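You operate a simulated robot arm through the tools that you are given. There is no shell and no other tool. Be economical: measure what you need, move in short steps, check, and stop when the job is done.

You run a simulated two-armed robot. Do the job below in one go: nothing can be reset, and whatever is moved stays where it is left.

TASK
Pick up the small drive marked "279" from the rubber mat on the short bench with one hand, pass it to the other hand and put it on the top of the blue cabinet. Put one of the blue lugs from the top of the short bench on top of the tall can there. Put the red tray from the relay end of the short bench on the wide black module. Turn the relay tester dial to 230. Fetch the thin can from the top of the short bench and stand it on the top of the blue cabinet. Take the short can from the top of the short bench and leave it in the left back pocket of the pocket tray. Take the red lug from the relay end of the short bench and leave it on the shelf of the narrow bench. Take the blue can and leave it on the top of the vacuum. Put one of the relays from the tester end of the near bench on the counter top. Take the purple can and leave it on the shelf under the cleaning bench. The order is free. Set down upright: small drive, thin can, short can, blue can, purple can.
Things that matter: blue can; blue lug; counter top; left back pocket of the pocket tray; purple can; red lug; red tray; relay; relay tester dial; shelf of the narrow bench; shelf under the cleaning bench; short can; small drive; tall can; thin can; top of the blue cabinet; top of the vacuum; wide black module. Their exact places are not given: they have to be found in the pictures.

It is judged by the outcome, as a careful person would: the job done as asked, and still so three seconds after it is handed in. It fails if anything else is knocked over, pushed out of place, dropped, spilled or broken.

THE ROBOT
Two 7-joint arms with fingered hands on one trunk, on a base that drives. Base frame: it is fixed to the floor where the robot stands at the start and does not move with it; the origin is under the middle of the robot, x ahead of it, y to its left, z up; the surface under the hand at the start is at about z = 720. Readings come in mm, degrees, newtons and seconds.
The left shoulder is at the start at [70, 169, 1093], the right one opposite. With the tool pointing down near the work surface each hand reaches from about 220 to 680 mm from the robot's upright axis, wherever it stands, measured 20 degrees to its own side. Places, roughly: blue can [-1250, 250, 750]; blue lug (7x3x2 cm) [500, 100, 700]; blue lug (8x3x2 cm) [500, 0, 700]; counter top [-2300, -2900, 800]; left back pocket of the pocket tray (16x17 cm) [-960, -2920, 800]; purple can [-1500, -250, 750]; red lug (8x3x2 cm) [1000, 800, 700]; relay [-1500, -500, 750]; relay tester dial [500, 700, 800]; shelf of the narrow bench (18x22 cm) [-1480, 2900, 300]; shelf under the cleaning bench [-3500, 1200, 200]; short can [750, 750, 750]; small drive [500, -250, 750]; tall can [750, 250, 750]; thin can [750, 750, 750]; top of the blue cabinet [-3500, 2500, 800]; top of the vacuum (22x15 cm) [-3520, -640, 620]; wide black module [-1250, -2750, 750]. Payload 3.4 kg a hand.
The tool frame of a hand sits at the grasp point between the pads (the TCP): z along the fingers, y along the line on which they close. The tips reach 23 mm beyond it. Largest opening 116 mm; the body of the gripper starts 65 mm behind the TCP. The gripper is a hand of 4 fingers: y runs from the thumb to the fingers, the wrist lies at [0, 0, -211] in the tool frame, and closing takes about 1.5 s.
Orientation is told as [roll, pitch, yaw] about the base's x, y, z axes, in that order, counted from this pose: with the fingers straight down and closing along the base's y, the tool's x points along the base's -x, its y along +y and its z along -z.

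THE INTERFACE
- The arms move only by the tool step_arm. It takes "left_moves", "right_moves" or both (then of equal length, played together; a hand with none holds still); each is a list of rows, each a list of 3 entries, a list of its own where there are three numbers: the shift along the tool's x, y, z in mm, then the turn, a rotation vector about the tool's x, y, z in degrees, then the opening, from 0 (shut) to 1 (fully open). In form: [[[dx, dy, dz], [rx, ry, rz], jaw], ...]. A call has 1 to 10 rows; each row is the pose to reach, as a shift and turn from the pose commanded when the call began, along the tool's axes at that moment. Rows are played at 5 a second. More than 50 mm and 8.6 degrees between two rows, or a gripper value outside its range, and nothing of the call is played. Where a pose cannot be reached the arm comes as near as it can. A force on the tool above 40 N (or 10 N above the force at the start of the call, whichever is more), or a blocked arm, ends the call early, and 0.2 s more pass. The fingers move at their own pace (about 153 mm/s each) and stop on an object; they squeeze with about 32 N. The grip force told is the motor's: it shows also when the fingers shut on nothing. Time passes only in rows, and 0.2 s behind the last, so rows that repeat a pose let the fingers close. It gives the time, the measured TCP pose, the force on the tool (base axes), the opening and the grip force at its end, in the units of the frame above (readings bear some noise), with the torque about the TCP (base axes, N m) and any sound that the robot's microphone picked up, and new pictures: "show" is both (left out), scene, wrist or none (wrist: the cameras of the hands that moved).
- Cameras (640 x 400 px; columns grow to the right, rows downward): "scene" is now at [134.7, -2.7, 1316.7]; the picture's right is [-0.02, -1.00, 0.00], its down [-0.64, 0.02, -0.77] and it looks along [0.77, -0.02, -0.64] (base axes); focal length 214 px, centre (320, 200). "left" rides on the left gripper at [-69, 1, -90] in its tool frame; the picture's right is [-0.01, -1.00, 0.00], its down [0.79, -0.01, -0.61] and it looks along [0.61, -0.01, 0.79] (tool axes); focal length 251 px, centre (320, 200). "right" rides on the right gripper at [69, 1, -90] in its tool frame; the picture's right is [-0.01, 1.00, 0.00], its down [-0.79, -0.01, -0.61] and it looks along [-0.61, -0.01, 0.80] (tool axes); focal length 251 px, centre (320, 200).
- raise_lower(by): slides the trunk up (or, below 0, down) by that many mm; the arms and the scene camera ride with it, the base frame stays. It gives what a move gives, with no picture.
- base_move(legs): drives the robot by 1 to 6 legs, each [ahead, left, turn to the left] in mm, mm and degrees, along the robot's own axes; the way and the turn of a leg run together, so that a leg with both is an arc; at most 1500 mm and 180 degrees a leg. The arms and the cameras ride along, it lands a little off, and it stops where it bumps. It gives what a move gives, and a new picture of the scene camera.
- preshape(shape, hand): the hand has 4 fingers and takes this shape, open, in about a second: jaw (thumb against the fingers, like two jaws); tri (thumb and two fingers); tip (a fingertip pinch); poke (one finger out to press); point (the index stretched); flat (the hand flat); cup (the hand cupped); fist (a fist). The gripper value then closes the fingers along that shape, each until it touches; the sizes above hold for jaw. It gives what a move gives, with no picture.
- aim_head(pan, tilt): turns the head with the scene camera to pan (to the left, within 86 degrees either way) and tilt (down, from -29 to 69), counted from straight ahead of the robot. It gives what a move gives, and a new picture of the scene camera.
- pixel_to_xyz(camera, pixels): for up to 12 pixels [column, row] of the newest picture of that camera ("zoom" is the newest enlarged one), the place [x, y, z] in the base frame of the surface seen there, good to about 2 mm. It takes no simulated time.
- zoom(camera, box): a new picture of the part [left, top, right, bottom] of that camera's present view, enlarged. It takes no simulated time.
- hand_in(): hands the job in; it is judged then, once.

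Keep the steps short. Do not move on a guess: measure, check each grasp and each placing, and mend mistakes. In all there are 350 turns and 360 pictures (those below and enlarged ones count). Leave the grippers open and the arms clear of the work at the hand-in unless told otherwise, and finish with a single line.

The tools are called as a command line: name --argument value ..., lists and objects as JSON in quotes. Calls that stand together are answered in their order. step_arm: Moves the arms, as the interface text tells. Its arguments: {"type":"object","properties":{"left_moves":{"type":"array"},"right_moves":{"type":"array"},"show":{"type":"string","enum":["both","scene","wrist","none"]}},"required":[]} The other tools are called the same way: raise_lower (by) slides the trunk up or down; preshape (shape, hand) gives the hand a shape; base_move (legs) drives the base; aim_head (pan, tilt) turns the head that bears the scene camera; pixel_to_xyz (camera, pixels) gives the place of the surface under pixels of a picture; zoom (camera, box) takes an enlarged picture of a part of a camera's view; hand_in () hands the job in.

At the start:

```text
time: 0.0
left_position: [417.6, 362.1, 1109.7]
left_tcp_rot: [-0.1, 0.0, 0.0]
left_force: [-0.2, -0.4, 1.0]
left_ft_torque: [0.01, -0.01, -0.04]
left_grip_width: 115.9
left_finger_force: 0.0
left_shape: jaw
right_position: [566.5, -40.3, 1077.9]
right_tcp_rot: [-0.1, 0.0, -0.1]
right_force: [-0.7, -0.5, -0.4]
right_ft_torque: [-0.01, 0.0, 0.02]
right_grip_width: 115.9
right_finger_force: 0.0
right_shape: jaw
trunk travel left (down, up): [-600.0, 340.0]
robot x, y, heading: [-0.7, 0.9, -0.0]
head pan, tilt: [-1.4, 40.1]
```

scene: 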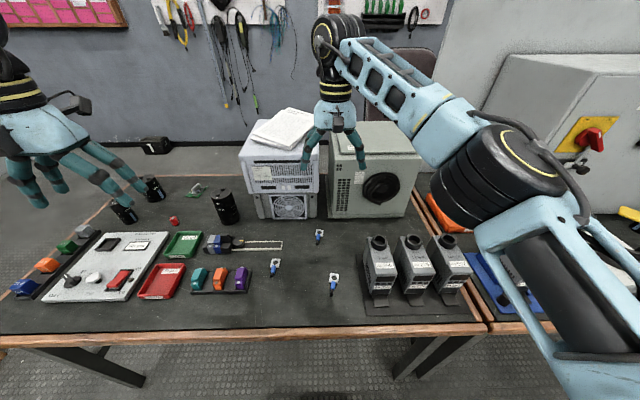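
right: 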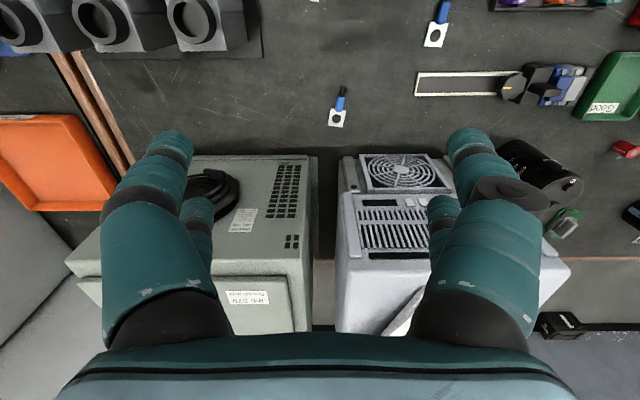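
left: 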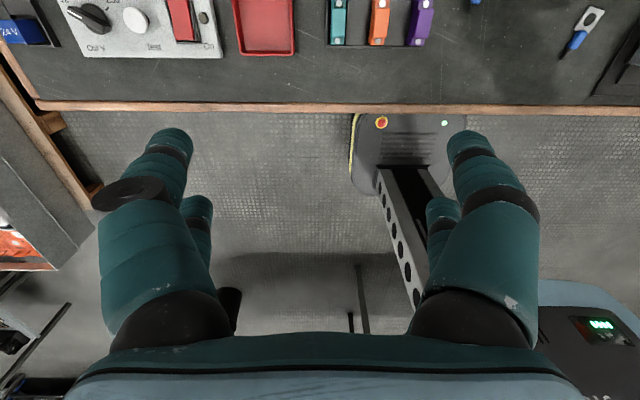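

The short bench is ahead. I'll enlarge the parts of it to identify the objects.

zoom --camera "scene" --box '[0, 160, 300, 340]'

zoom --camera "scene" --box '[240, 200, 500, 330]'

```text
2.13 times, centred on (150, 250) of scene
```

zoom: 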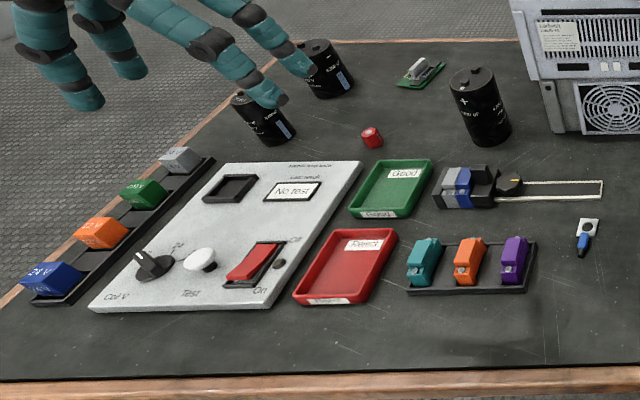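

```text
2.46 times, centred on (370, 265) of scene
```

zoom: 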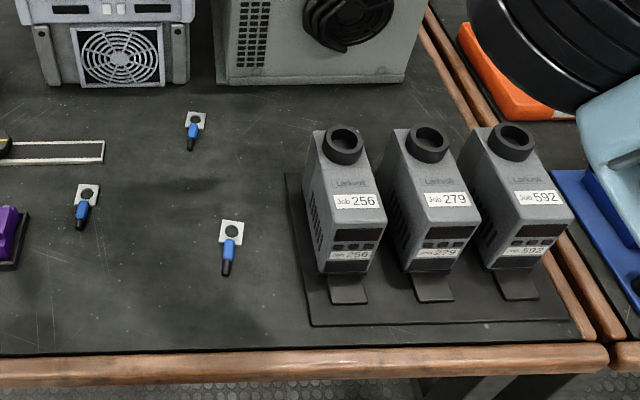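

The drive 279 is the middle one. I'll turn the head left for the relay end and measure positions.

pixel_to_xyz --camera "scene" --pixels '[[275, 263], [275, 272], [319, 235], [334, 281], [332, 292], [224, 195], [226, 222], [160, 282], [125, 216], [155, 188], [407, 241], [175, 221]]'

aim_head --pan 35 --tilt 40

```text
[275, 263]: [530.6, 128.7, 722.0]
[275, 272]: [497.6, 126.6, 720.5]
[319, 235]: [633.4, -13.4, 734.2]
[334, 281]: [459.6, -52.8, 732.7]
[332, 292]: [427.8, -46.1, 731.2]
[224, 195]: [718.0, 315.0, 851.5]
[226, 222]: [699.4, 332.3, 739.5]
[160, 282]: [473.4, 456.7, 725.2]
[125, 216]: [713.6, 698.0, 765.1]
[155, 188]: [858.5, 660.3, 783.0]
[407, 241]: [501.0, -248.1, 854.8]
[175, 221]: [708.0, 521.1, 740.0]
```

```text
time: 1.0
left_position: [417.9, 361.4, 1110.5]
left_tcp_rot: [0.0, 0.0, 0.0]
left_force: [-0.2, 0.1, 0.8]
left_ft_torque: [0.0, -0.04, 0.01]
left_grip_width: 115.8
left_finger_force: 0.0
left_shape: jaw
right_position: [567.3, -40.7, 1078.0]
right_tcp_rot: [0.0, 0.1, -0.1]
right_force: [-0.2, -0.5, 0.4]
right_ft_torque: [-0.01, -0.03, 0.0]
right_grip_width: 116.0
right_finger_force: 0.0
right_shape: jaw
trunk travel left (down, up): [-600.0, 340.0]
robot x, y, heading: [-3.0, -3.9, -0.3]
head pan, tilt: [35.0, 40.0]
```

scene: 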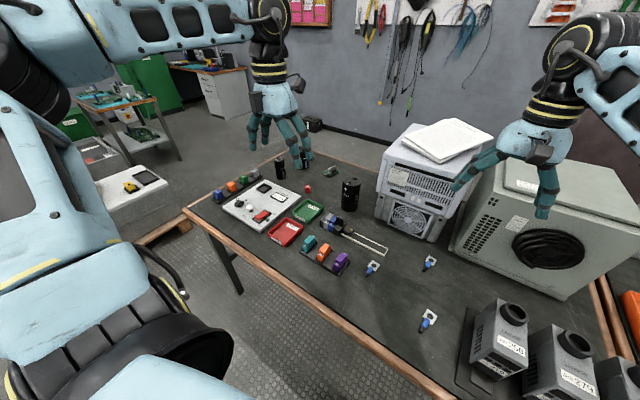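

zoom --camera "scene" --box '[190, 120, 390, 245]'

```text
3.20 times, centred on (290, 182) of scene
```

zoom: 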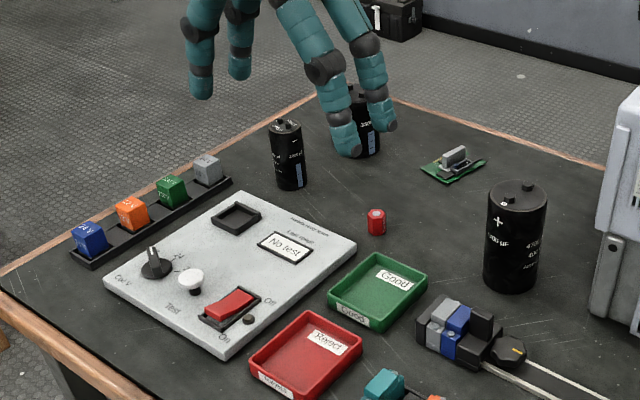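

Red lug isn't visible; the left hand may be hiding it. I'll pull the left hand back and look again.

step_arm --left_moves '[[[50, 0, 0], [0, 0, 0], 1], [[100, 0, 0], [0, 0, 0], 1], [[150, 0, 0], [0, 0, 0], 1], [[190, 0, 0], [0, 0, 0], 1]]' --show "scene"

```text
time: 2.0
left_position: [225.4, 359.6, 1112.1]
left_tcp_rot: [0.1, 0.0, 0.0]
left_force: [-0.5, -0.7, 0.6]
left_ft_torque: [0.01, -0.04, 0.01]
left_grip_width: 116.0
left_finger_force: 0.1
left_shape: jaw
right_position: [563.7, -42.4, 1079.9]
right_tcp_rot: [0.1, -0.1, -0.1]
right_force: [-1.3, -0.2, -0.4]
right_ft_torque: [0.0, -0.05, -0.01]
right_grip_width: 115.7
right_finger_force: 0.0
right_shape: jaw
trunk travel left (down, up): [-600.0, 340.0]
robot x, y, heading: [1.5, -0.1, -0.2]
head pan, tilt: [35.0, 40.0]
```

scene: 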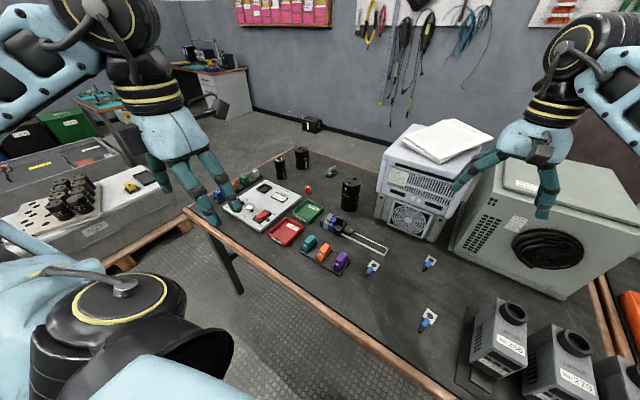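

zoom --camera "scene" --box '[220, 135, 380, 235]'

pixel_to_xyz --camera "scene" --pixels '[[281, 159], [281, 172], [302, 150], [302, 163], [332, 173], [308, 189], [350, 183], [350, 200], [275, 145], [190, 211], [290, 220]]'

```text
4.00 times, centred on (300, 185) of scene
```

zoom: 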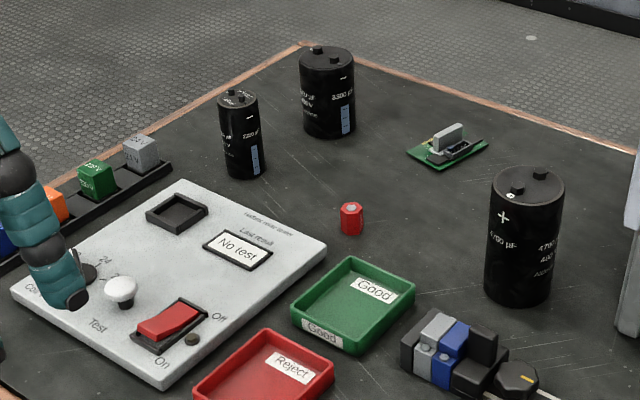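

```text
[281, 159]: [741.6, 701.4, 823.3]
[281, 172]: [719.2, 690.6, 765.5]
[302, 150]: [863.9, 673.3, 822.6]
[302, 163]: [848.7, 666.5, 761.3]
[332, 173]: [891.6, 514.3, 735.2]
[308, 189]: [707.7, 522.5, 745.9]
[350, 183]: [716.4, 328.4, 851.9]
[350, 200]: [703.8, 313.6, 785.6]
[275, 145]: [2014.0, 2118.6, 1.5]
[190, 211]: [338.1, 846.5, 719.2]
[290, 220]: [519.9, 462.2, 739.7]
```

Red lug likely hides behind the short can. First the drive: I'll aim at the drives and measure.

aim_head --pan -20 --tilt 55

```text
time: 3.3
left_position: [228.0, 359.9, 1112.6]
left_tcp_rot: [0.0, 0.0, -0.1]
left_force: [0.0, 0.8, -0.5]
left_ft_torque: [0.0, -0.03, 0.0]
left_grip_width: 115.8
left_finger_force: 0.1
left_shape: jaw
right_position: [568.0, -41.8, 1077.0]
right_tcp_rot: [0.0, 0.0, -0.2]
right_force: [0.3, 0.7, -0.3]
right_ft_torque: [-0.01, 0.02, -0.03]
right_grip_width: 115.8
right_finger_force: 0.1
right_shape: jaw
trunk travel left (down, up): [-600.0, 340.0]
robot x, y, heading: [-1.0, 1.8, 0.3]
head pan, tilt: [-20.0, 55.0]
```

scene: 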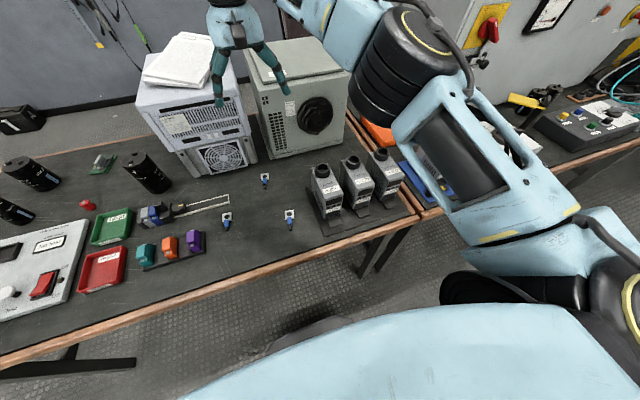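

zoom --camera "scene" --box '[290, 135, 434, 225]'

```text
4.44 times, centred on (362, 180) of scene
```

zoom: 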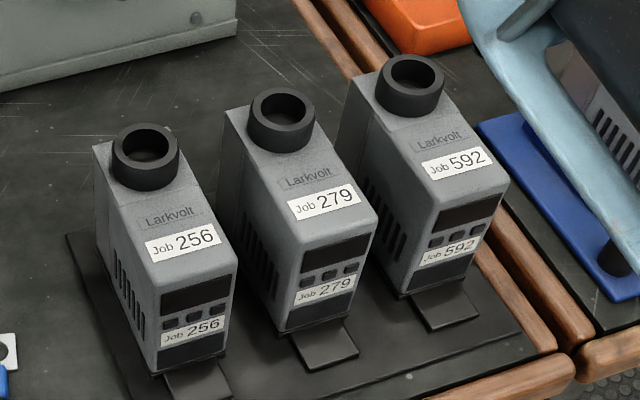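

pixel_to_xyz --camera "zoom" --pixels '[[230, 110], [305, 100], [300, 240], [372, 212], [284, 92], [250, 150], [200, 130], [223, 250], [350, 80], [410, 230], [325, 350], [330, 180]]'

```text
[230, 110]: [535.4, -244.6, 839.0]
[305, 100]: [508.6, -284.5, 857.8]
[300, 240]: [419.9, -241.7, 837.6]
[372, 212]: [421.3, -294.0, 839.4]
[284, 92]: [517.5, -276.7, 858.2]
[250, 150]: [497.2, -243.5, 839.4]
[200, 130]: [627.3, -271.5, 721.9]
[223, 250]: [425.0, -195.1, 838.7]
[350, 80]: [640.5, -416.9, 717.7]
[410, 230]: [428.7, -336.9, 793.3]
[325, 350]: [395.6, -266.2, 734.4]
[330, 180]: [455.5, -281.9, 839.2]
```

The drive spans x 415–540, y −294…−243, top z 839. I move the right hand above it at (470, −268).

step_arm --right_moves '[[[19, -45, 10], [0, 0, 0], 0.75], [[38, -90, 20], [0, 0, 0], 0.75], [[57, -135, 30], [0, 0, 0], 0.75], [[76, -180, 50], [0, 0, 0], 0.75], [[97, -226, 70], [0, 0, 0], 0.75], [[97, -226, 110], [0, 0, 0], 0.75]]' --show "both"

```text
refused: row 4 steps farther than a row can; nothing moved
```

step_arm --right_moves '[[[19, -44, 5], [0, 0, 0], 0.75], [[38, -88, 10], [0, 0, 0], 0.75], [[57, -132, 15], [0, 0, 0], 0.75], [[76, -176, 20], [0, 0, 0], 0.75], [[97, -220, 25], [0, 0, 0], 0.75], [[97, -226, 70], [0, 0, 0], 0.75], [[97, -226, 110], [0, 0, 0], 0.75]]' --show "both"

```text
time: 4.9
left_position: [227.0, 358.9, 1112.5]
left_tcp_rot: [0.0, 0.0, 0.0]
left_force: [0.0, -0.3, 0.3]
left_ft_torque: [-0.03, 0.02, -0.01]
left_grip_width: 116.0
left_finger_force: 0.1
left_shape: jaw
right_position: [467.2, -267.8, 969.8]
right_tcp_rot: [-0.1, 0.0, 0.1]
right_force: [-0.7, 0.8, -0.3]
right_ft_torque: [0.02, 0.0, 0.02]
right_grip_width: 87.0
right_finger_force: 0.0
right_shape: jaw
trunk travel left (down, up): [-600.0, 340.0]
robot x, y, heading: [-3.5, -4.1, 0.1]
head pan, tilt: [-20.0, 55.0]
```

scene: 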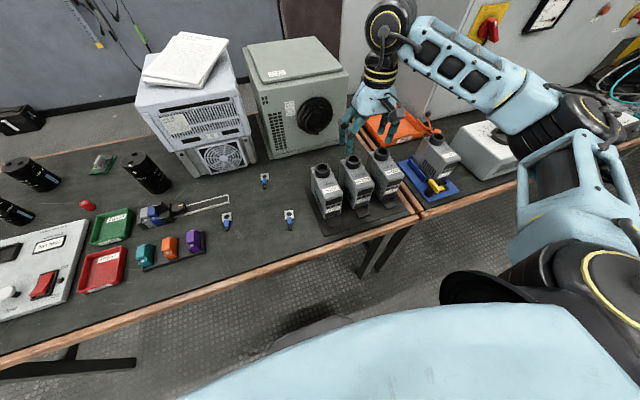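
right: 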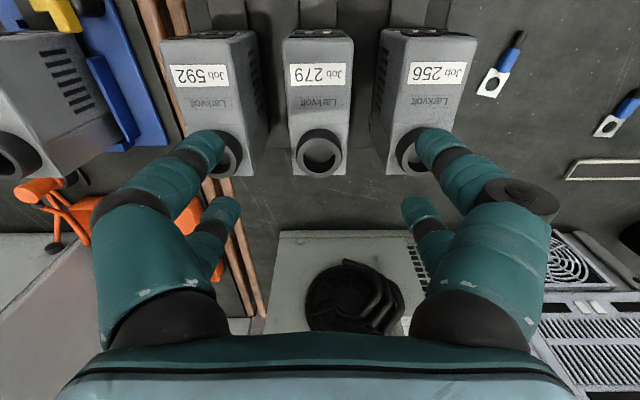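

pixel_to_xyz --camera "right" --pixels '[[288, 100], [352, 100], [320, 36], [255, 60], [382, 60], [320, 165], [320, 72]]'

```text
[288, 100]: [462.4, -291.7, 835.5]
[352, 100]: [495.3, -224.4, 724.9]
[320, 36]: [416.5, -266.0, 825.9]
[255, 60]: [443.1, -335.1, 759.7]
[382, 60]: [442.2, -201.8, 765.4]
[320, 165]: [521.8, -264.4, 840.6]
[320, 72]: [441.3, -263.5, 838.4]
```

Centered. Descend to z≈812 and close.

step_arm --right_moves '[[[0, 1, 45], [0, 0, 0], 0.75], [[0, 1, 90], [0, 0, 0], 0.75], [[0, 1, 130], [0, 0, 0], 0.75], [[0, 1, 157], [0, 0, 0], 0.75], [[0, 1, 157], [0, 0, 0], 0.3], [[0, 1, 157], [0, 0, 0], 0.2], [[0, 1, 157], [0, 0, 0], 0.2], [[0, 1, 157], [0, 0, 0], 0.2]]' --show "wrist"

```text
time: 6.7
left_position: [227.1, 359.6, 1111.0]
left_tcp_rot: [-0.1, 0.0, 0.1]
left_force: [-0.8, 0.6, 0.0]
left_ft_torque: [0.0, -0.02, -0.01]
left_grip_width: 115.9
left_finger_force: 0.0
left_shape: jaw
right_position: [467.1, -265.0, 810.2]
right_tcp_rot: [0.0, 0.1, -0.1]
right_force: [0.2, 0.2, 0.1]
right_ft_torque: [0.0, 0.03, 0.01]
right_grip_width: 50.6
right_finger_force: 31.7
right_shape: jaw
trunk travel left (down, up): [-600.0, 340.0]
robot x, y, heading: [0.7, 2.3, -0.1]
head pan, tilt: [-20.0, 55.0]
```

right: 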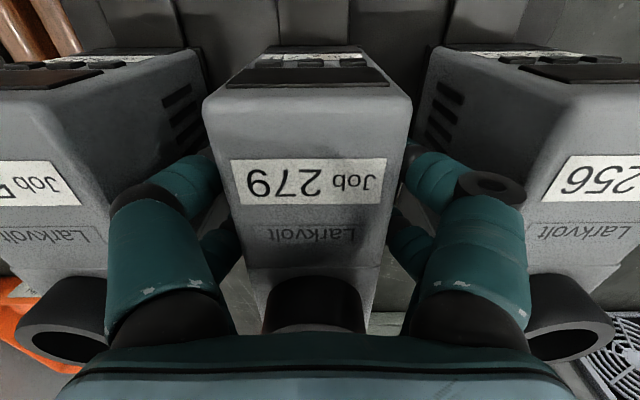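

Gripped (50.6 mm). Lift 240 mm.

step_arm --right_moves '[[[0, 0, -20], [0, 0, 0], 0.2], [[0, 0, -60], [0, 0, 0], 0.2], [[0, 0, -105], [0, 0, 0], 0.2], [[0, 0, -150], [0, 0, 0], 0.2], [[0, 0, -195], [0, 0, 0], 0.2], [[0, 0, -240], [0, 0, 0], 0.2]]' --show "both"

```text
time: 8.1
left_position: [228.6, 359.6, 1112.1]
left_tcp_rot: [0.1, 0.1, 0.0]
left_force: [-0.5, 0.4, 0.5]
left_ft_torque: [-0.05, -0.05, 0.01]
left_grip_width: 115.8
left_finger_force: 0.1
left_shape: jaw
right_position: [471.8, -265.3, 1052.7]
right_tcp_rot: [0.0, 0.1, -0.1]
right_force: [-0.2, 0.1, -5.6]
right_ft_torque: [0.01, 0.08, 0.0]
right_grip_width: 50.7
right_finger_force: 31.7
right_shape: jaw
trunk travel left (down, up): [-600.0, 340.0]
robot x, y, heading: [-0.4, 1.5, 0.1]
head pan, tilt: [-20.0, 55.0]
```

scene: 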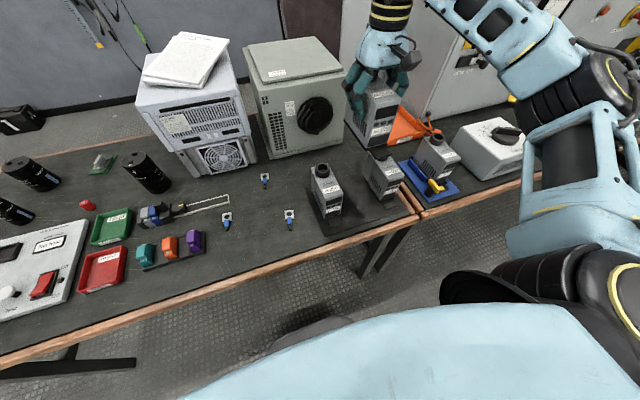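
right: 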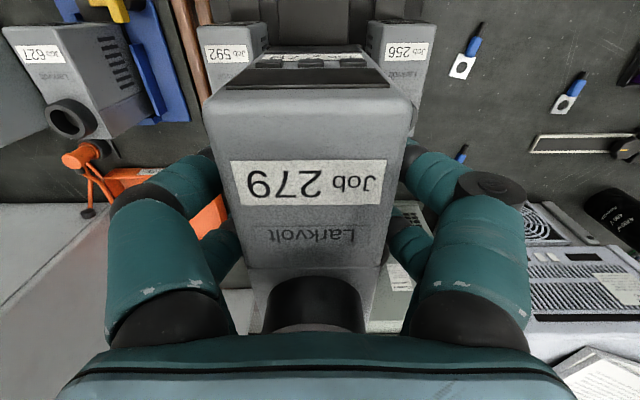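

Now turn the right hand so the drive's rear faces left, and turn the left hand to point right horizontally.

step_arm --right_moves '[[[4, 18, 0], [0, 0, -8.5], 0.2], [[8, 37, 0], [0, 0, -17], 0.2], [[12, 55, 0], [0, 0, -25.5], 0.2], [[16, 74, 0], [0, 0, -34], 0.2], [[20, 92, 0], [0, 0, -42.5], 0.2], [[24, 111, 0], [0, 0, -51], 0.2], [[28, 129, 0], [0, 0, -59.5], 0.2], [[32, 148, 0], [0, 0, -68], 0.2], [[36, 166, 0], [0, 0, -76.5], 0.2], [[40, 185, 0], [0, 0, -85], 0.2]]' --left_moves '[[[-15, -6, 8], [4.6, -4.6, 4.6], 0.8], [[-30, -12, 16], [9.2, -9.2, 9.2], 0.8], [[-45, -18, 24], [13.8, -13.8, 13.8], 0.8], [[-60, -24, 32], [18.4, -18.4, 18.4], 0.8], [[-75, -30, 40], [23, -23, 23], 0.8], [[-90, -36, 48], [27.6, -27.6, 27.6], 0.8], [[-105, -42, 56], [32.2, -32.2, 32.2], 0.8], [[-120, -48, 64], [36.8, -36.8, 36.8], 0.8], [[-135, -54, 72], [41.4, -41.4, 41.4], 0.8], [[-150, -60, 80], [46, -46, 46], 0.8]]' --show "none"

aim_head --pan 0 --tilt 40

```text
time: 10.3
left_position: [380.0, 303.2, 1027.3]
left_tcp_rot: [-33.3, -57.3, -32.8]
left_force: [0.6, 0.0, -0.1]
left_ft_torque: [0.01, 0.03, 0.01]
left_grip_width: 93.2
left_finger_force: 0.0
left_shape: jaw
right_position: [430.1, -78.7, 1050.8]
right_tcp_rot: [0.1, 0.1, 85.2]
right_force: [-0.2, -0.3, -6.5]
right_ft_torque: [-0.07, 0.08, 0.01]
right_grip_width: 50.8
right_finger_force: 32.4
right_shape: jaw
trunk travel left (down, up): [-600.0, 340.0]
robot x, y, heading: [0.7, 0.3, 0.0]
head pan, tilt: [-20.0, 55.0]
```

```text
time: 11.1
left_position: [379.5, 300.2, 1028.2]
left_tcp_rot: [-33.0, -57.2, -33.0]
left_force: [-0.3, 0.5, -0.4]
left_ft_torque: [-0.02, 0.01, 0.04]
left_grip_width: 92.9
left_finger_force: 0.0
left_shape: jaw
right_position: [429.7, -81.5, 1050.7]
right_tcp_rot: [0.1, 0.1, 84.9]
right_force: [0.3, 0.1, -5.2]
right_ft_torque: [-0.07, 0.04, -0.01]
right_grip_width: 50.9
right_finger_force: 31.6
right_shape: jaw
trunk travel left (down, up): [-600.0, 340.0]
robot x, y, heading: [-3.6, -0.3, -0.3]
head pan, tilt: [0.0, 40.0]
```

scene: 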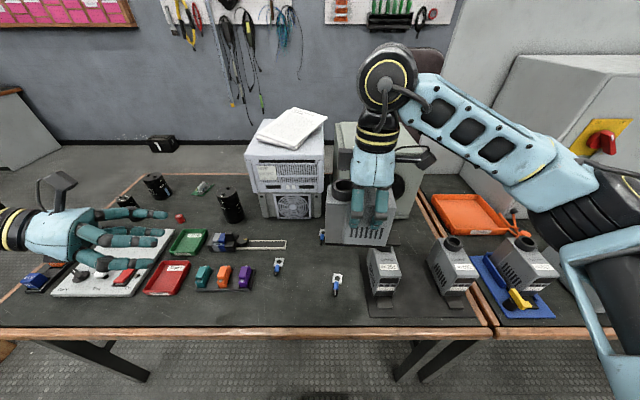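

step_arm --right_moves '[[[0, 0, 0], [0, 0, -1], 0.2], [[0, 0, 0], [0, 0, -2], 0.2], [[0, 0, 0], [0, 0, -3], 0.2], [[0, 0, 0], [0, 0, -4], 0.2], [[0, 0, 0], [0, 0, -5], 0.2]]' --left_moves '[[[0, 0, 0], [4.65, -4.65, 4.65], 0.8], [[0, 0, 0], [9.3, -9.3, 9.3], 0.8], [[0, 0, 0], [13.95, -13.95, 13.95], 0.8], [[0, 0, 0], [18.6, -18.6, 18.6], 0.8], [[0, 0, 0], [23.3, -23.3, 23.3], 0.8]]' --show "wrist"

```text
time: 12.3
left_position: [356.5, 300.6, 1040.9]
left_tcp_rot: [-40.1, -89.9, -50.1]
left_force: [0.3, -0.3, -0.1]
left_ft_torque: [0.01, 0.02, 0.01]
left_grip_width: 92.9
left_finger_force: 0.1
left_shape: jaw
left hand out of reach, approached as far as the arm can: row 5
right_position: [429.9, -84.1, 1050.7]
right_tcp_rot: [0.0, -0.1, 89.9]
right_force: [0.0, -0.3, -5.2]
right_ft_torque: [-0.07, 0.0, -0.03]
right_grip_width: 50.7
right_finger_force: 32.0
right_shape: jaw
trunk travel left (down, up): [-600.0, 340.0]
robot x, y, heading: [0.3, -0.4, -0.0]
head pan, tilt: [0.0, 40.0]
```

right: 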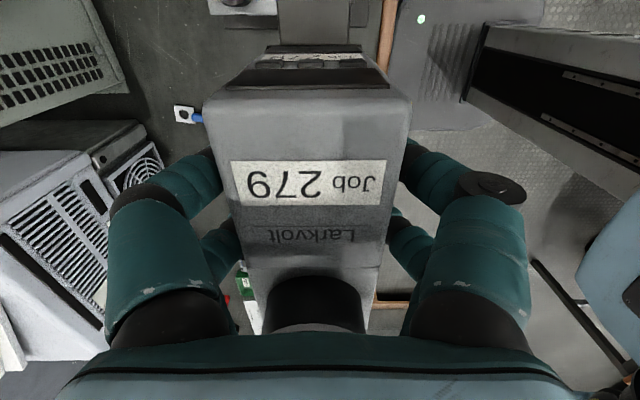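
left: 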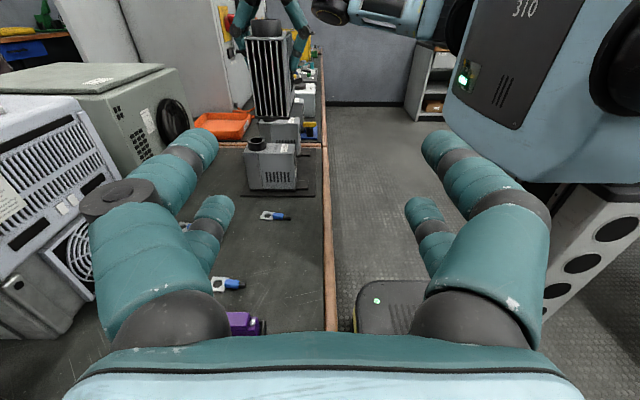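

Left hand oriented. Move it toward the handover line: forward in x and toward −y, staying short of the drive.

step_arm --left_moves '[[[5, 10, 40], [0, 0, 0], 0.8], [[10, 20, 80], [0, 0, 0], 0.8], [[15, 35, 115], [0, 0, 0], 0.8], [[20, 50, 150], [0, 0, 0], 0.8]]' --show "wrist"

```text
time: 13.3
left_position: [342.2, 180.1, 1063.0]
left_tcp_rot: [-33.8, -89.8, -56.0]
left_force: [0.5, -0.2, 0.3]
left_ft_torque: [-0.03, -0.02, 0.0]
left_grip_width: 93.0
left_finger_force: 0.0
left_shape: jaw
left hand out of reach, approached as far as the arm can: row 1, 2, 3, 4
right_position: [430.6, -81.4, 1049.4]
right_tcp_rot: [0.1, 0.0, 89.9]
right_force: [0.2, -0.2, -5.3]
right_ft_torque: [-0.05, 0.03, -0.02]
right_grip_width: 51.0
right_finger_force: 31.9
right_shape: jaw
trunk travel left (down, up): [-600.0, 340.0]
robot x, y, heading: [-0.7, 1.3, -0.3]
head pan, tilt: [0.0, 40.0]
```

left: 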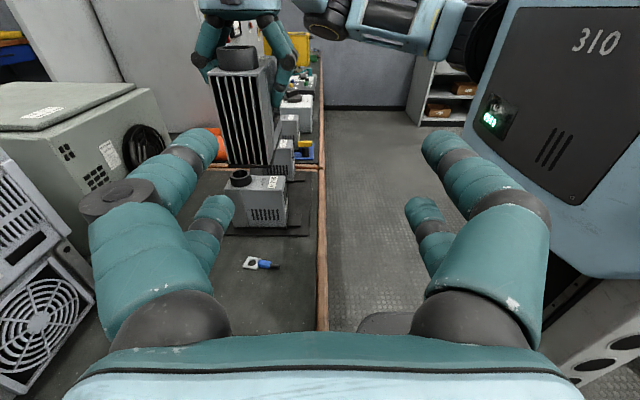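

Left arm is limited near x≈340 in this pose; I bring the drive back to x≈335 instead, and set the left target likewise.

step_arm --right_moves '[[[0, 25, 0], [0, 0, 0], 0.2], [[0, 50, 0], [0, 0, 0], 0.2], [[0, 75, 0], [0, 0, 0], 0.2], [[0, 95, 0], [0, 0, 0], 0.2]]' --left_moves '[[[0, -30, 0], [0, 0, 0], 0.8], [[0, -60, 0], [0, 0, 0], 0.8], [[0, -95, 0], [0, 0, 0], 0.8], [[0, -95, 0], [0, 0, 0], 0.8]]' --show "wrist"

```text
time: 14.3
left_position: [248.1, 183.8, 1065.1]
left_tcp_rot: [-53.6, -90.0, -36.5]
left_force: [0.5, 0.2, 0.3]
left_ft_torque: [-0.01, 0.0, 0.01]
left_grip_width: 93.1
left_finger_force: 0.2
left_shape: jaw
right_position: [334.3, -80.1, 1053.0]
right_tcp_rot: [0.0, 0.0, 89.8]
right_force: [-0.2, 0.6, -5.8]
right_ft_torque: [-0.09, 0.03, 0.02]
right_grip_width: 50.8
right_finger_force: 31.9
right_shape: jaw
trunk travel left (down, up): [-600.0, 340.0]
robot x, y, heading: [-0.1, -2.9, 0.0]
head pan, tilt: [0.0, 40.0]
```

right: 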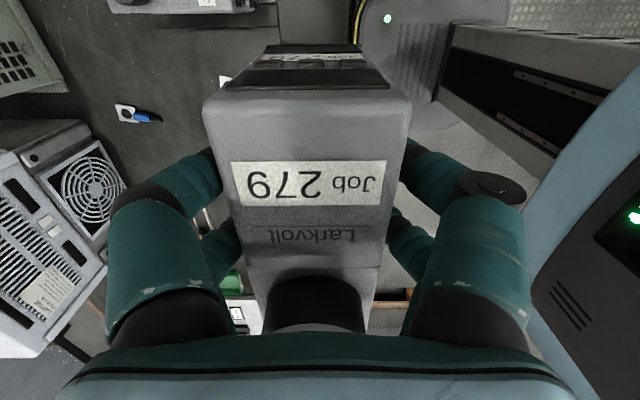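
left: 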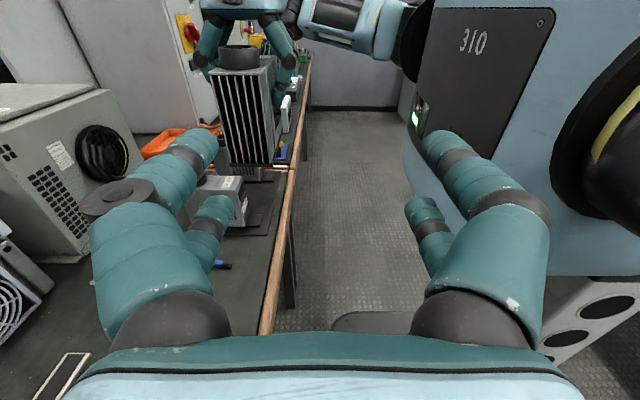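

step_arm --left_moves '[[[0, 30, 0], [0, 0, 0], 0.8], [[0, 60, 0], [0, 0, 0], 0.8], [[0, 86, 0], [0, 0, 0], 0.8], [[0, 86, 0], [0, 0, 0], 0.8]]' --right_moves '[[[0, 0, -15], [0, 0, 0], 0.2], [[0, 0, -30], [0, 0, 0], 0.2], [[0, 0, -45], [0, 0, 0], 0.2], [[0, 0, -57], [0, 0, 0], 0.2]]' --show "wrist"

```text
time: 15.3
left_position: [332.5, 188.2, 1061.6]
left_tcp_rot: [99.7, -90.0, 170.3]
left_force: [1.0, -0.7, 0.3]
left_ft_torque: [0.03, 0.03, 0.01]
left_grip_width: 93.0
left_finger_force: 0.1
left_shape: jaw
right_position: [334.9, -81.1, 1109.2]
right_tcp_rot: [0.1, 0.0, 89.9]
right_force: [-0.7, 0.3, -5.5]
right_ft_torque: [-0.08, 0.01, -0.01]
right_grip_width: 50.8
right_finger_force: 31.8
right_shape: jaw
trunk travel left (down, up): [-600.0, 340.0]
robot x, y, heading: [0.5, -1.1, 0.1]
head pan, tilt: [0.0, 40.0]
```

right: 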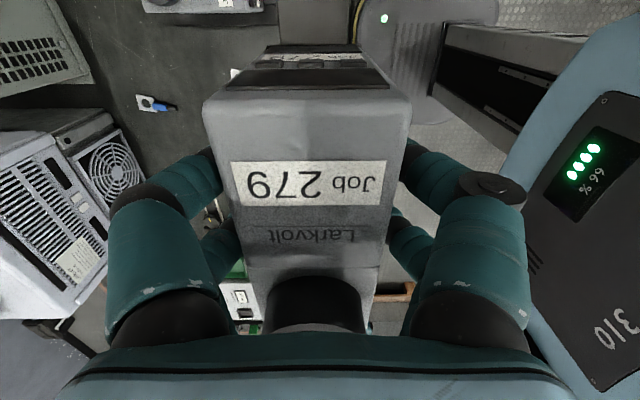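
left: 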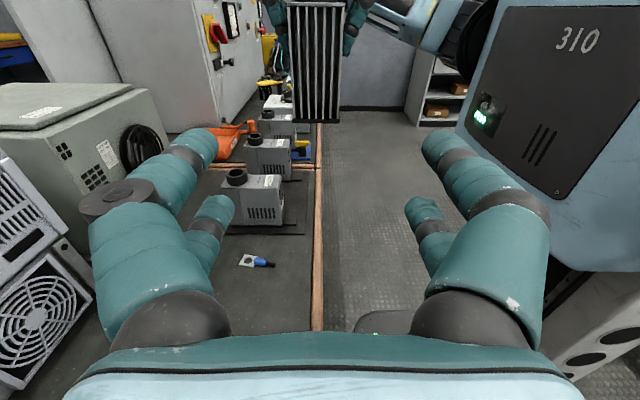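

Aligned on x. Measure the drive's rear face.

pixel_to_xyz --camera "left" --pixels '[[318, 10], [318, 60], [318, 118], [296, 60], [341, 60]]'

```text
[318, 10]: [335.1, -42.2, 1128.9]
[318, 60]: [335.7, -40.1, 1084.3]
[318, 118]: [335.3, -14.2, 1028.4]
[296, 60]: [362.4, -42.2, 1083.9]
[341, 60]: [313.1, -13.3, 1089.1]
```

pixel_to_xyz --camera "left" --pixels '[[205, 140], [180, 160], [215, 205], [205, 250], [440, 140], [425, 205], [170, 210], [120, 330], [320, 345], [320, 385]]'

```text
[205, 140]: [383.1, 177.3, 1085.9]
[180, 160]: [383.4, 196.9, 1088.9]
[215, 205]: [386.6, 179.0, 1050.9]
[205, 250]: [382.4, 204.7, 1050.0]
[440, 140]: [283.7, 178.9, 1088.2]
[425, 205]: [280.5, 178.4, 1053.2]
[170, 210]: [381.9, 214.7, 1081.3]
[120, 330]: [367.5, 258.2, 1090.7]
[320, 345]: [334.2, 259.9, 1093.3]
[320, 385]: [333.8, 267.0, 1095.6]
```

Drive rear face at y≈−13, center x 336. Advance left to TCP y≈−27, keeping fingertips clear of the right's fingers.

step_arm --left_moves '[[[0, 2, 45], [0, 0, 0], 0.8], [[0, 3, 90], [0, 0, 0], 0.8], [[0, 3, 130], [0, 0, 0], 0.8], [[0, 3, 165], [0, 0, 0], 0.8]]' --show "wrist"

```text
time: 16.3
left_position: [297.7, 87.1, 1088.2]
left_tcp_rot: [-41.3, -90.0, -48.7]
left_force: [0.5, -0.2, -0.8]
left_ft_torque: [-0.01, -0.02, -0.03]
left_grip_width: 92.9
left_finger_force: 0.0
left_shape: jaw
left hand out of reach, approached as far as the arm can: row 1, 2, 3, 4
right_position: [335.1, -81.8, 1108.4]
right_tcp_rot: [0.0, 0.0, 90.0]
right_force: [-0.3, 0.6, -5.5]
right_ft_torque: [-0.1, 0.0, -0.01]
right_grip_width: 50.8
right_finger_force: 32.3
right_shape: jaw
trunk travel left (down, up): [-600.0, 340.0]
robot x, y, heading: [2.6, 0.5, 0.1]
head pan, tilt: [0.0, 40.0]
```

left: 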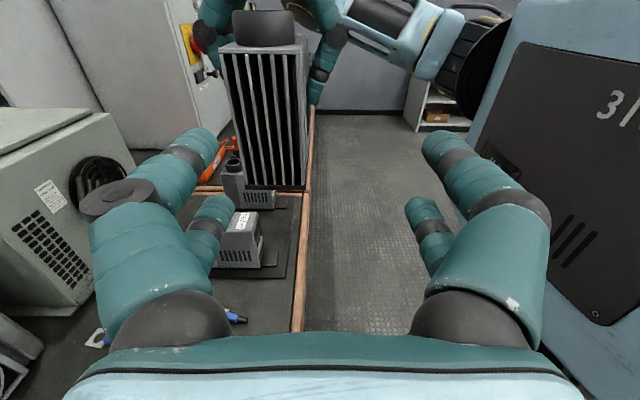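

The left can't fold that way. I'll use a diagonal handover: left pointing forward-right, right hand yawed to 135°, further forward.

step_arm --left_moves '[[[0, 20, -27], [-6.5, 0, 0], 0.8], [[0, 40, -54], [-13, 0, 0], 0.8], [[0, 60, -81], [-19.5, 0, 0], 0.8], [[0, 80, -108], [-26, 0, 0], 0.8], [[0, 100, -135], [-32.5, 0, 0], 0.8], [[0, 120, -160], [-39, 0, 0], 0.8], [[0, 120, -160], [-45, 0, 0], 0.8]]' --right_moves '[[[-20, -34, 0], [0, 0, -6.5], 0.2], [[-42, -67, 0], [0, 0, -13], 0.2], [[-64, -100, 0], [0, 0, -19.5], 0.2], [[-86, -134, 0], [0, 0, -26], 0.2], [[-108, -167, 0], [0, 0, -32.5], 0.2], [[-130, -200, 0], [0, 0, -39], 0.2], [[-153, -233, 0], [0, 0, -45], 0.2]]' --show "both"

```text
time: 17.9
left_position: [417.4, 244.4, 1085.4]
left_tcp_rot: [25.5, -89.9, -70.4]
left_force: [0.2, -0.4, -0.1]
left_ft_torque: [-0.03, 0.01, 0.0]
left_grip_width: 92.7
left_finger_force: 0.0
left_shape: jaw
right_position: [514.6, 61.2, 1093.8]
right_tcp_rot: [-0.1, 0.0, 135.0]
right_force: [-0.1, 0.4, -6.1]
right_ft_torque: [-0.05, -0.03, 0.01]
right_grip_width: 50.1
right_finger_force: 31.9
right_shape: jaw
right hand out of reach, approached as far as the arm can: row 6, 7
trunk travel left (down, up): [-600.0, 340.0]
robot x, y, heading: [1.5, 1.4, 0.0]
head pan, tilt: [0.0, 40.0]
```

scene: 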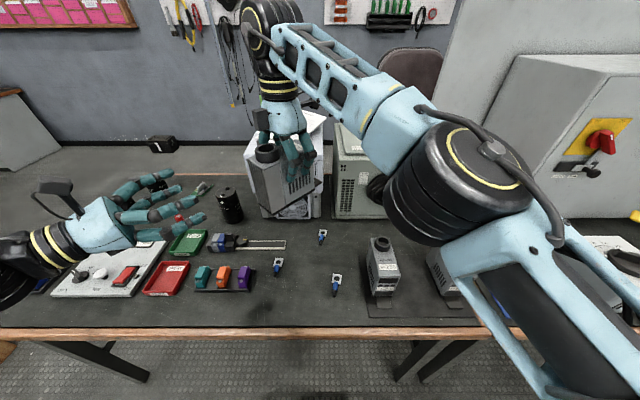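
right: 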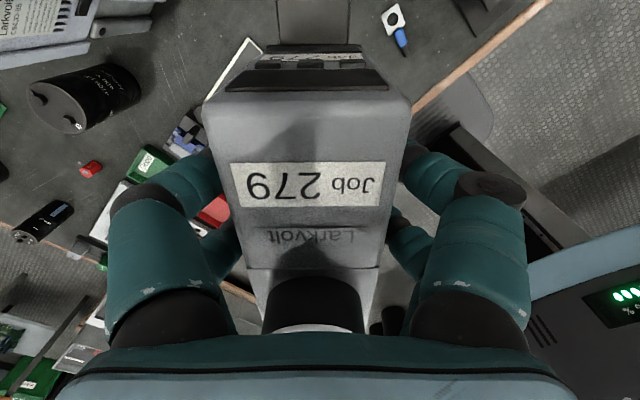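
left: 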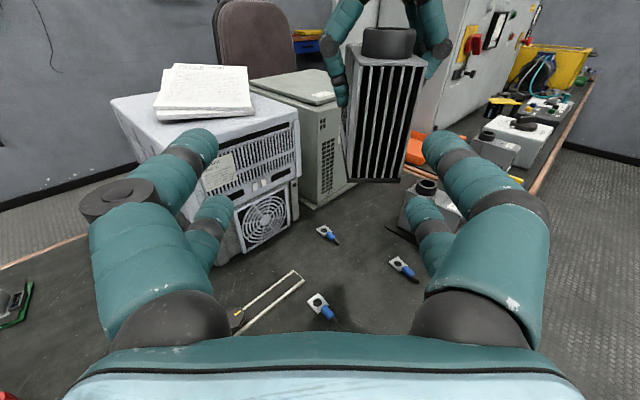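

Good. Approach to alignment first.

step_arm --left_moves '[[[13, -20, 10], [0, 0, 0], 0.8], [[26, -40, 20], [0, 0, 0], 0.8], [[38, -61, 40], [0, 0, 0], 0.8], [[38, -61, 40], [0, 0, 0], 0.8]]' --show "wrist"

```text
time: 18.9
left_position: [426.0, 186.1, 1041.1]
left_tcp_rot: [159.1, -90.0, 155.9]
left_force: [0.0, 0.9, 0.2]
left_ft_torque: [0.0, 0.01, -0.02]
left_grip_width: 92.9
left_finger_force: 0.1
left_shape: jaw
left hand out of reach, approached as far as the arm can: row 2, 3, 4
right_position: [513.7, 65.0, 1096.0]
right_tcp_rot: [0.0, 0.0, 134.9]
right_force: [0.4, -0.1, -6.4]
right_ft_torque: [-0.05, -0.03, -0.01]
right_grip_width: 50.5
right_finger_force: 32.2
right_shape: jaw
trunk travel left (down, up): [-600.0, 340.0]
robot x, y, heading: [-2.1, -4.1, -0.0]
head pan, tilt: [0.0, 40.0]
```

left: 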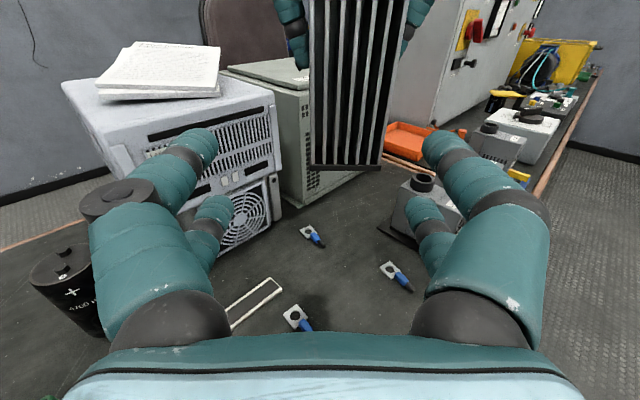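

Too close to the shoulder; I lower both hands by ~60 mm, which gives the left arm room.

step_arm --left_moves '[[[20, -8, 7], [0, 0, 0], 0.8], [[40, -17, 14], [0, 0, 0], 0.8], [[54, -26, 20], [0, 0, 0], 0.8], [[54, -26, 26], [0, 0, 0], 0.8]]' --right_moves '[[[0, 0, 20], [0, 0, 0], 0.2], [[0, 0, 40], [0, 0, 0], 0.2], [[0, 0, 60], [0, 0, 0], 0.2], [[0, 0, 60], [0, 0, 0], 0.2]]' --show "wrist"

```text
time: 19.9
left_position: [418.4, 179.6, 1006.5]
left_tcp_rot: [-18.5, -89.8, -26.4]
left_force: [0.3, -0.3, 0.0]
left_ft_torque: [0.0, -0.01, -0.02]
left_grip_width: 92.8
left_finger_force: 0.1
left_shape: jaw
left hand out of reach, approached as far as the arm can: row 2, 3, 4
right_position: [512.1, 65.4, 1033.7]
right_tcp_rot: [0.0, 0.0, 134.9]
right_force: [-0.3, -0.3, -5.3]
right_ft_torque: [-0.02, 0.01, 0.02]
right_grip_width: 50.3
right_finger_force: 31.9
right_shape: jaw
trunk travel left (down, up): [-600.0, 340.0]
robot x, y, heading: [-0.2, -1.5, -0.1]
head pan, tilt: [0.0, 40.0]
```

right: 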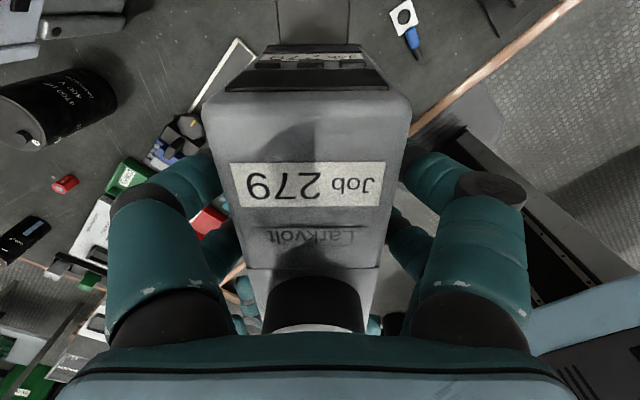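
left: 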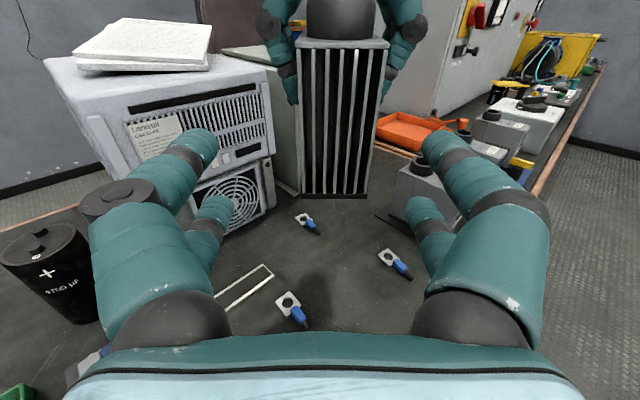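

step_arm --left_moves '[[[0, 0, 20], [0, 0, 0], 0.8], [[0, -5, 40], [0, 0, 0], 0.8], [[5, -15, 55], [0, 0, 0], 0.8], [[5, -15, 55], [0, 0, 0], 0.8]]' --show "wrist"

```text
time: 20.9
left_position: [446.6, 127.8, 1002.1]
left_tcp_rot: [-176.7, -89.8, 131.6]
left_force: [-0.2, 0.3, 0.2]
left_ft_torque: [0.03, -0.01, 0.0]
left_grip_width: 92.8
left_finger_force: 0.1
left_shape: jaw
left hand out of reach, approached as far as the arm can: row 1, 2
right_position: [510.6, 66.3, 1032.6]
right_tcp_rot: [0.0, 0.1, 134.9]
right_force: [-0.6, -0.3, -5.5]
right_ft_torque: [-0.05, -0.08, -0.01]
right_grip_width: 50.3
right_finger_force: 32.4
right_shape: jaw
trunk travel left (down, up): [-600.0, 340.0]
robot x, y, heading: [0.8, 1.3, -0.3]
head pan, tilt: [0.0, 40.0]
```

left: 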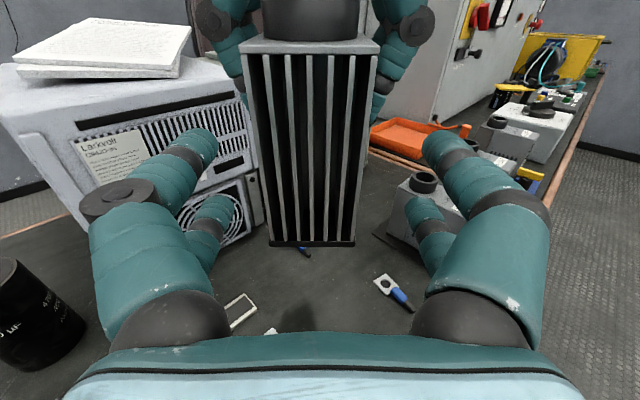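

Aligned. Advance 36 mm and lower 20 mm, then close the left.

step_arm --left_moves '[[[10, 1, 5], [0, 0, 0], 0.8], [[20, 2, 20], [0, 0, 0], 0.8], [[20, 2, 36], [0, 0, 0], 0.8], [[20, 2, 36], [0, 0, 0], 0.8]]' --show "wrist"

```text
time: 21.9
left_position: [474.0, 106.6, 984.6]
left_tcp_rot: [-146.0, -90.0, 101.0]
left_force: [-0.4, -0.5, 0.8]
left_ft_torque: [0.0, -0.01, 0.01]
left_grip_width: 92.9
left_finger_force: 0.1
left_shape: jaw
right_position: [511.5, 65.0, 1032.3]
right_tcp_rot: [0.0, 0.1, 134.9]
right_force: [-0.5, 1.3, -5.5]
right_ft_torque: [-0.08, -0.04, -0.05]
right_grip_width: 50.2
right_finger_force: 31.6
right_shape: jaw
trunk travel left (down, up): [-600.0, 340.0]
robot x, y, heading: [0.1, 0.2, -0.0]
head pan, tilt: [0.0, 40.0]
```

left: 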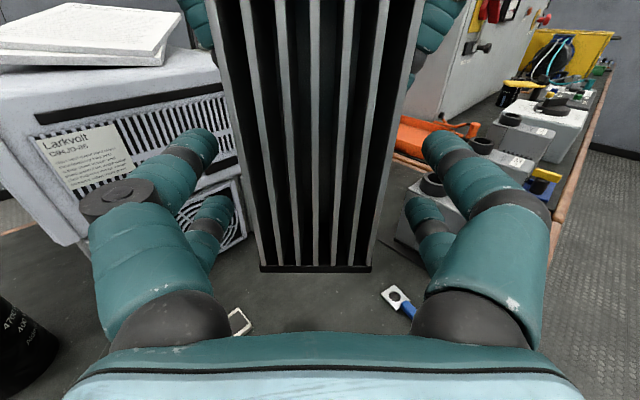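

step_arm --left_moves '[[[0, 0, 0], [0, 0, 0], 0.3], [[0, 0, 0], [0, 0, 0], 0.2], [[0, 0, 0], [0, 0, 0], 0.2], [[0, 0, 0], [0, 0, 0], 0.2], [[0, 0, 0], [0, 0, 0], 0.2]]' --show "wrist"

```text
time: 23.1
left_position: [473.6, 105.9, 983.6]
left_tcp_rot: [-92.9, -89.9, 47.9]
left_force: [1.8, -0.5, -0.3]
left_ft_torque: [-0.01, 0.02, 0.08]
left_grip_width: 47.8
left_finger_force: 31.7
left_shape: jaw
right_position: [512.8, 65.5, 1033.4]
right_tcp_rot: [-0.1, 0.0, 135.1]
right_force: [-2.0, -0.3, -6.5]
right_ft_torque: [-0.11, 0.05, 0.02]
right_grip_width: 50.2
right_finger_force: 31.8
right_shape: jaw
trunk travel left (down, up): [-600.0, 340.0]
robot x, y, heading: [-0.6, 1.0, 0.0]
head pan, tilt: [0.0, 40.0]
```

left: 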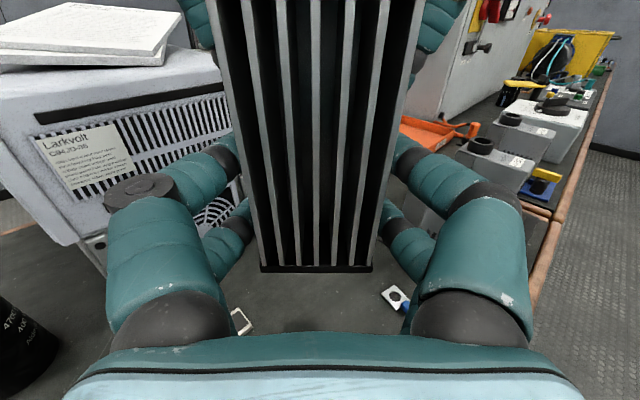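

Left holds (47.8 mm, 32 N). Open the right and lift it away.

step_arm --right_moves '[[[0, 0, 0], [0, 0, 0], 0.5], [[0, 0, 0], [0, 0, 0], 0.75], [[0, 0, 0], [0, 0, 0], 0.75], [[0, 0, -40], [0, 0, 0], 0.75], [[0, 0, -80], [0, 0, 0], 0.75], [[0, 0, -120], [0, 0, 0], 0.75]]' --show "both"

```text
time: 24.5
left_position: [473.3, 105.5, 984.3]
left_tcp_rot: [29.4, -89.8, -74.4]
left_force: [0.2, 0.0, -0.1]
left_ft_torque: [0.19, 0.15, 0.0]
left_grip_width: 47.8
left_finger_force: 31.9
left_shape: jaw
right_position: [492.8, 52.2, 1142.4]
right_tcp_rot: [0.0, -0.3, 135.0]
right_force: [-0.6, -0.3, -0.6]
right_ft_torque: [0.06, 0.0, -0.01]
right_grip_width: 86.5
right_finger_force: 0.1
right_shape: jaw
right hand out of reach, approached as far as the arm can: row 6
trunk travel left (down, up): [-600.0, 340.0]
robot x, y, heading: [4.4, 1.2, 0.0]
head pan, tilt: [0.0, 40.0]
```

scene: 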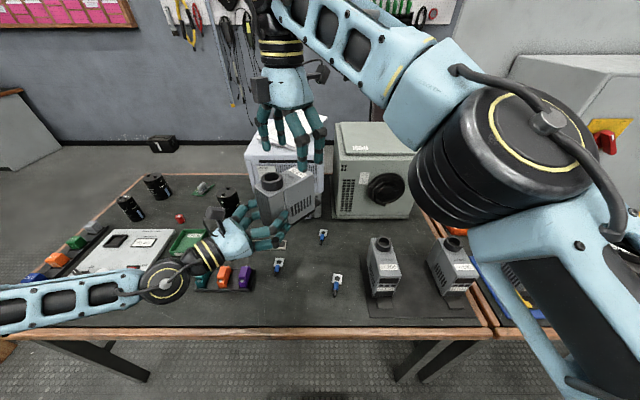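
right: 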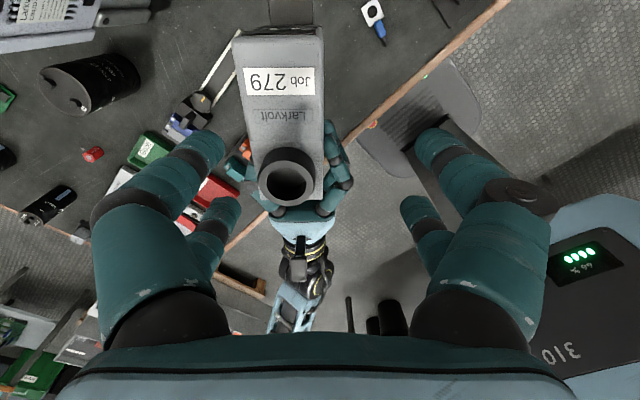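

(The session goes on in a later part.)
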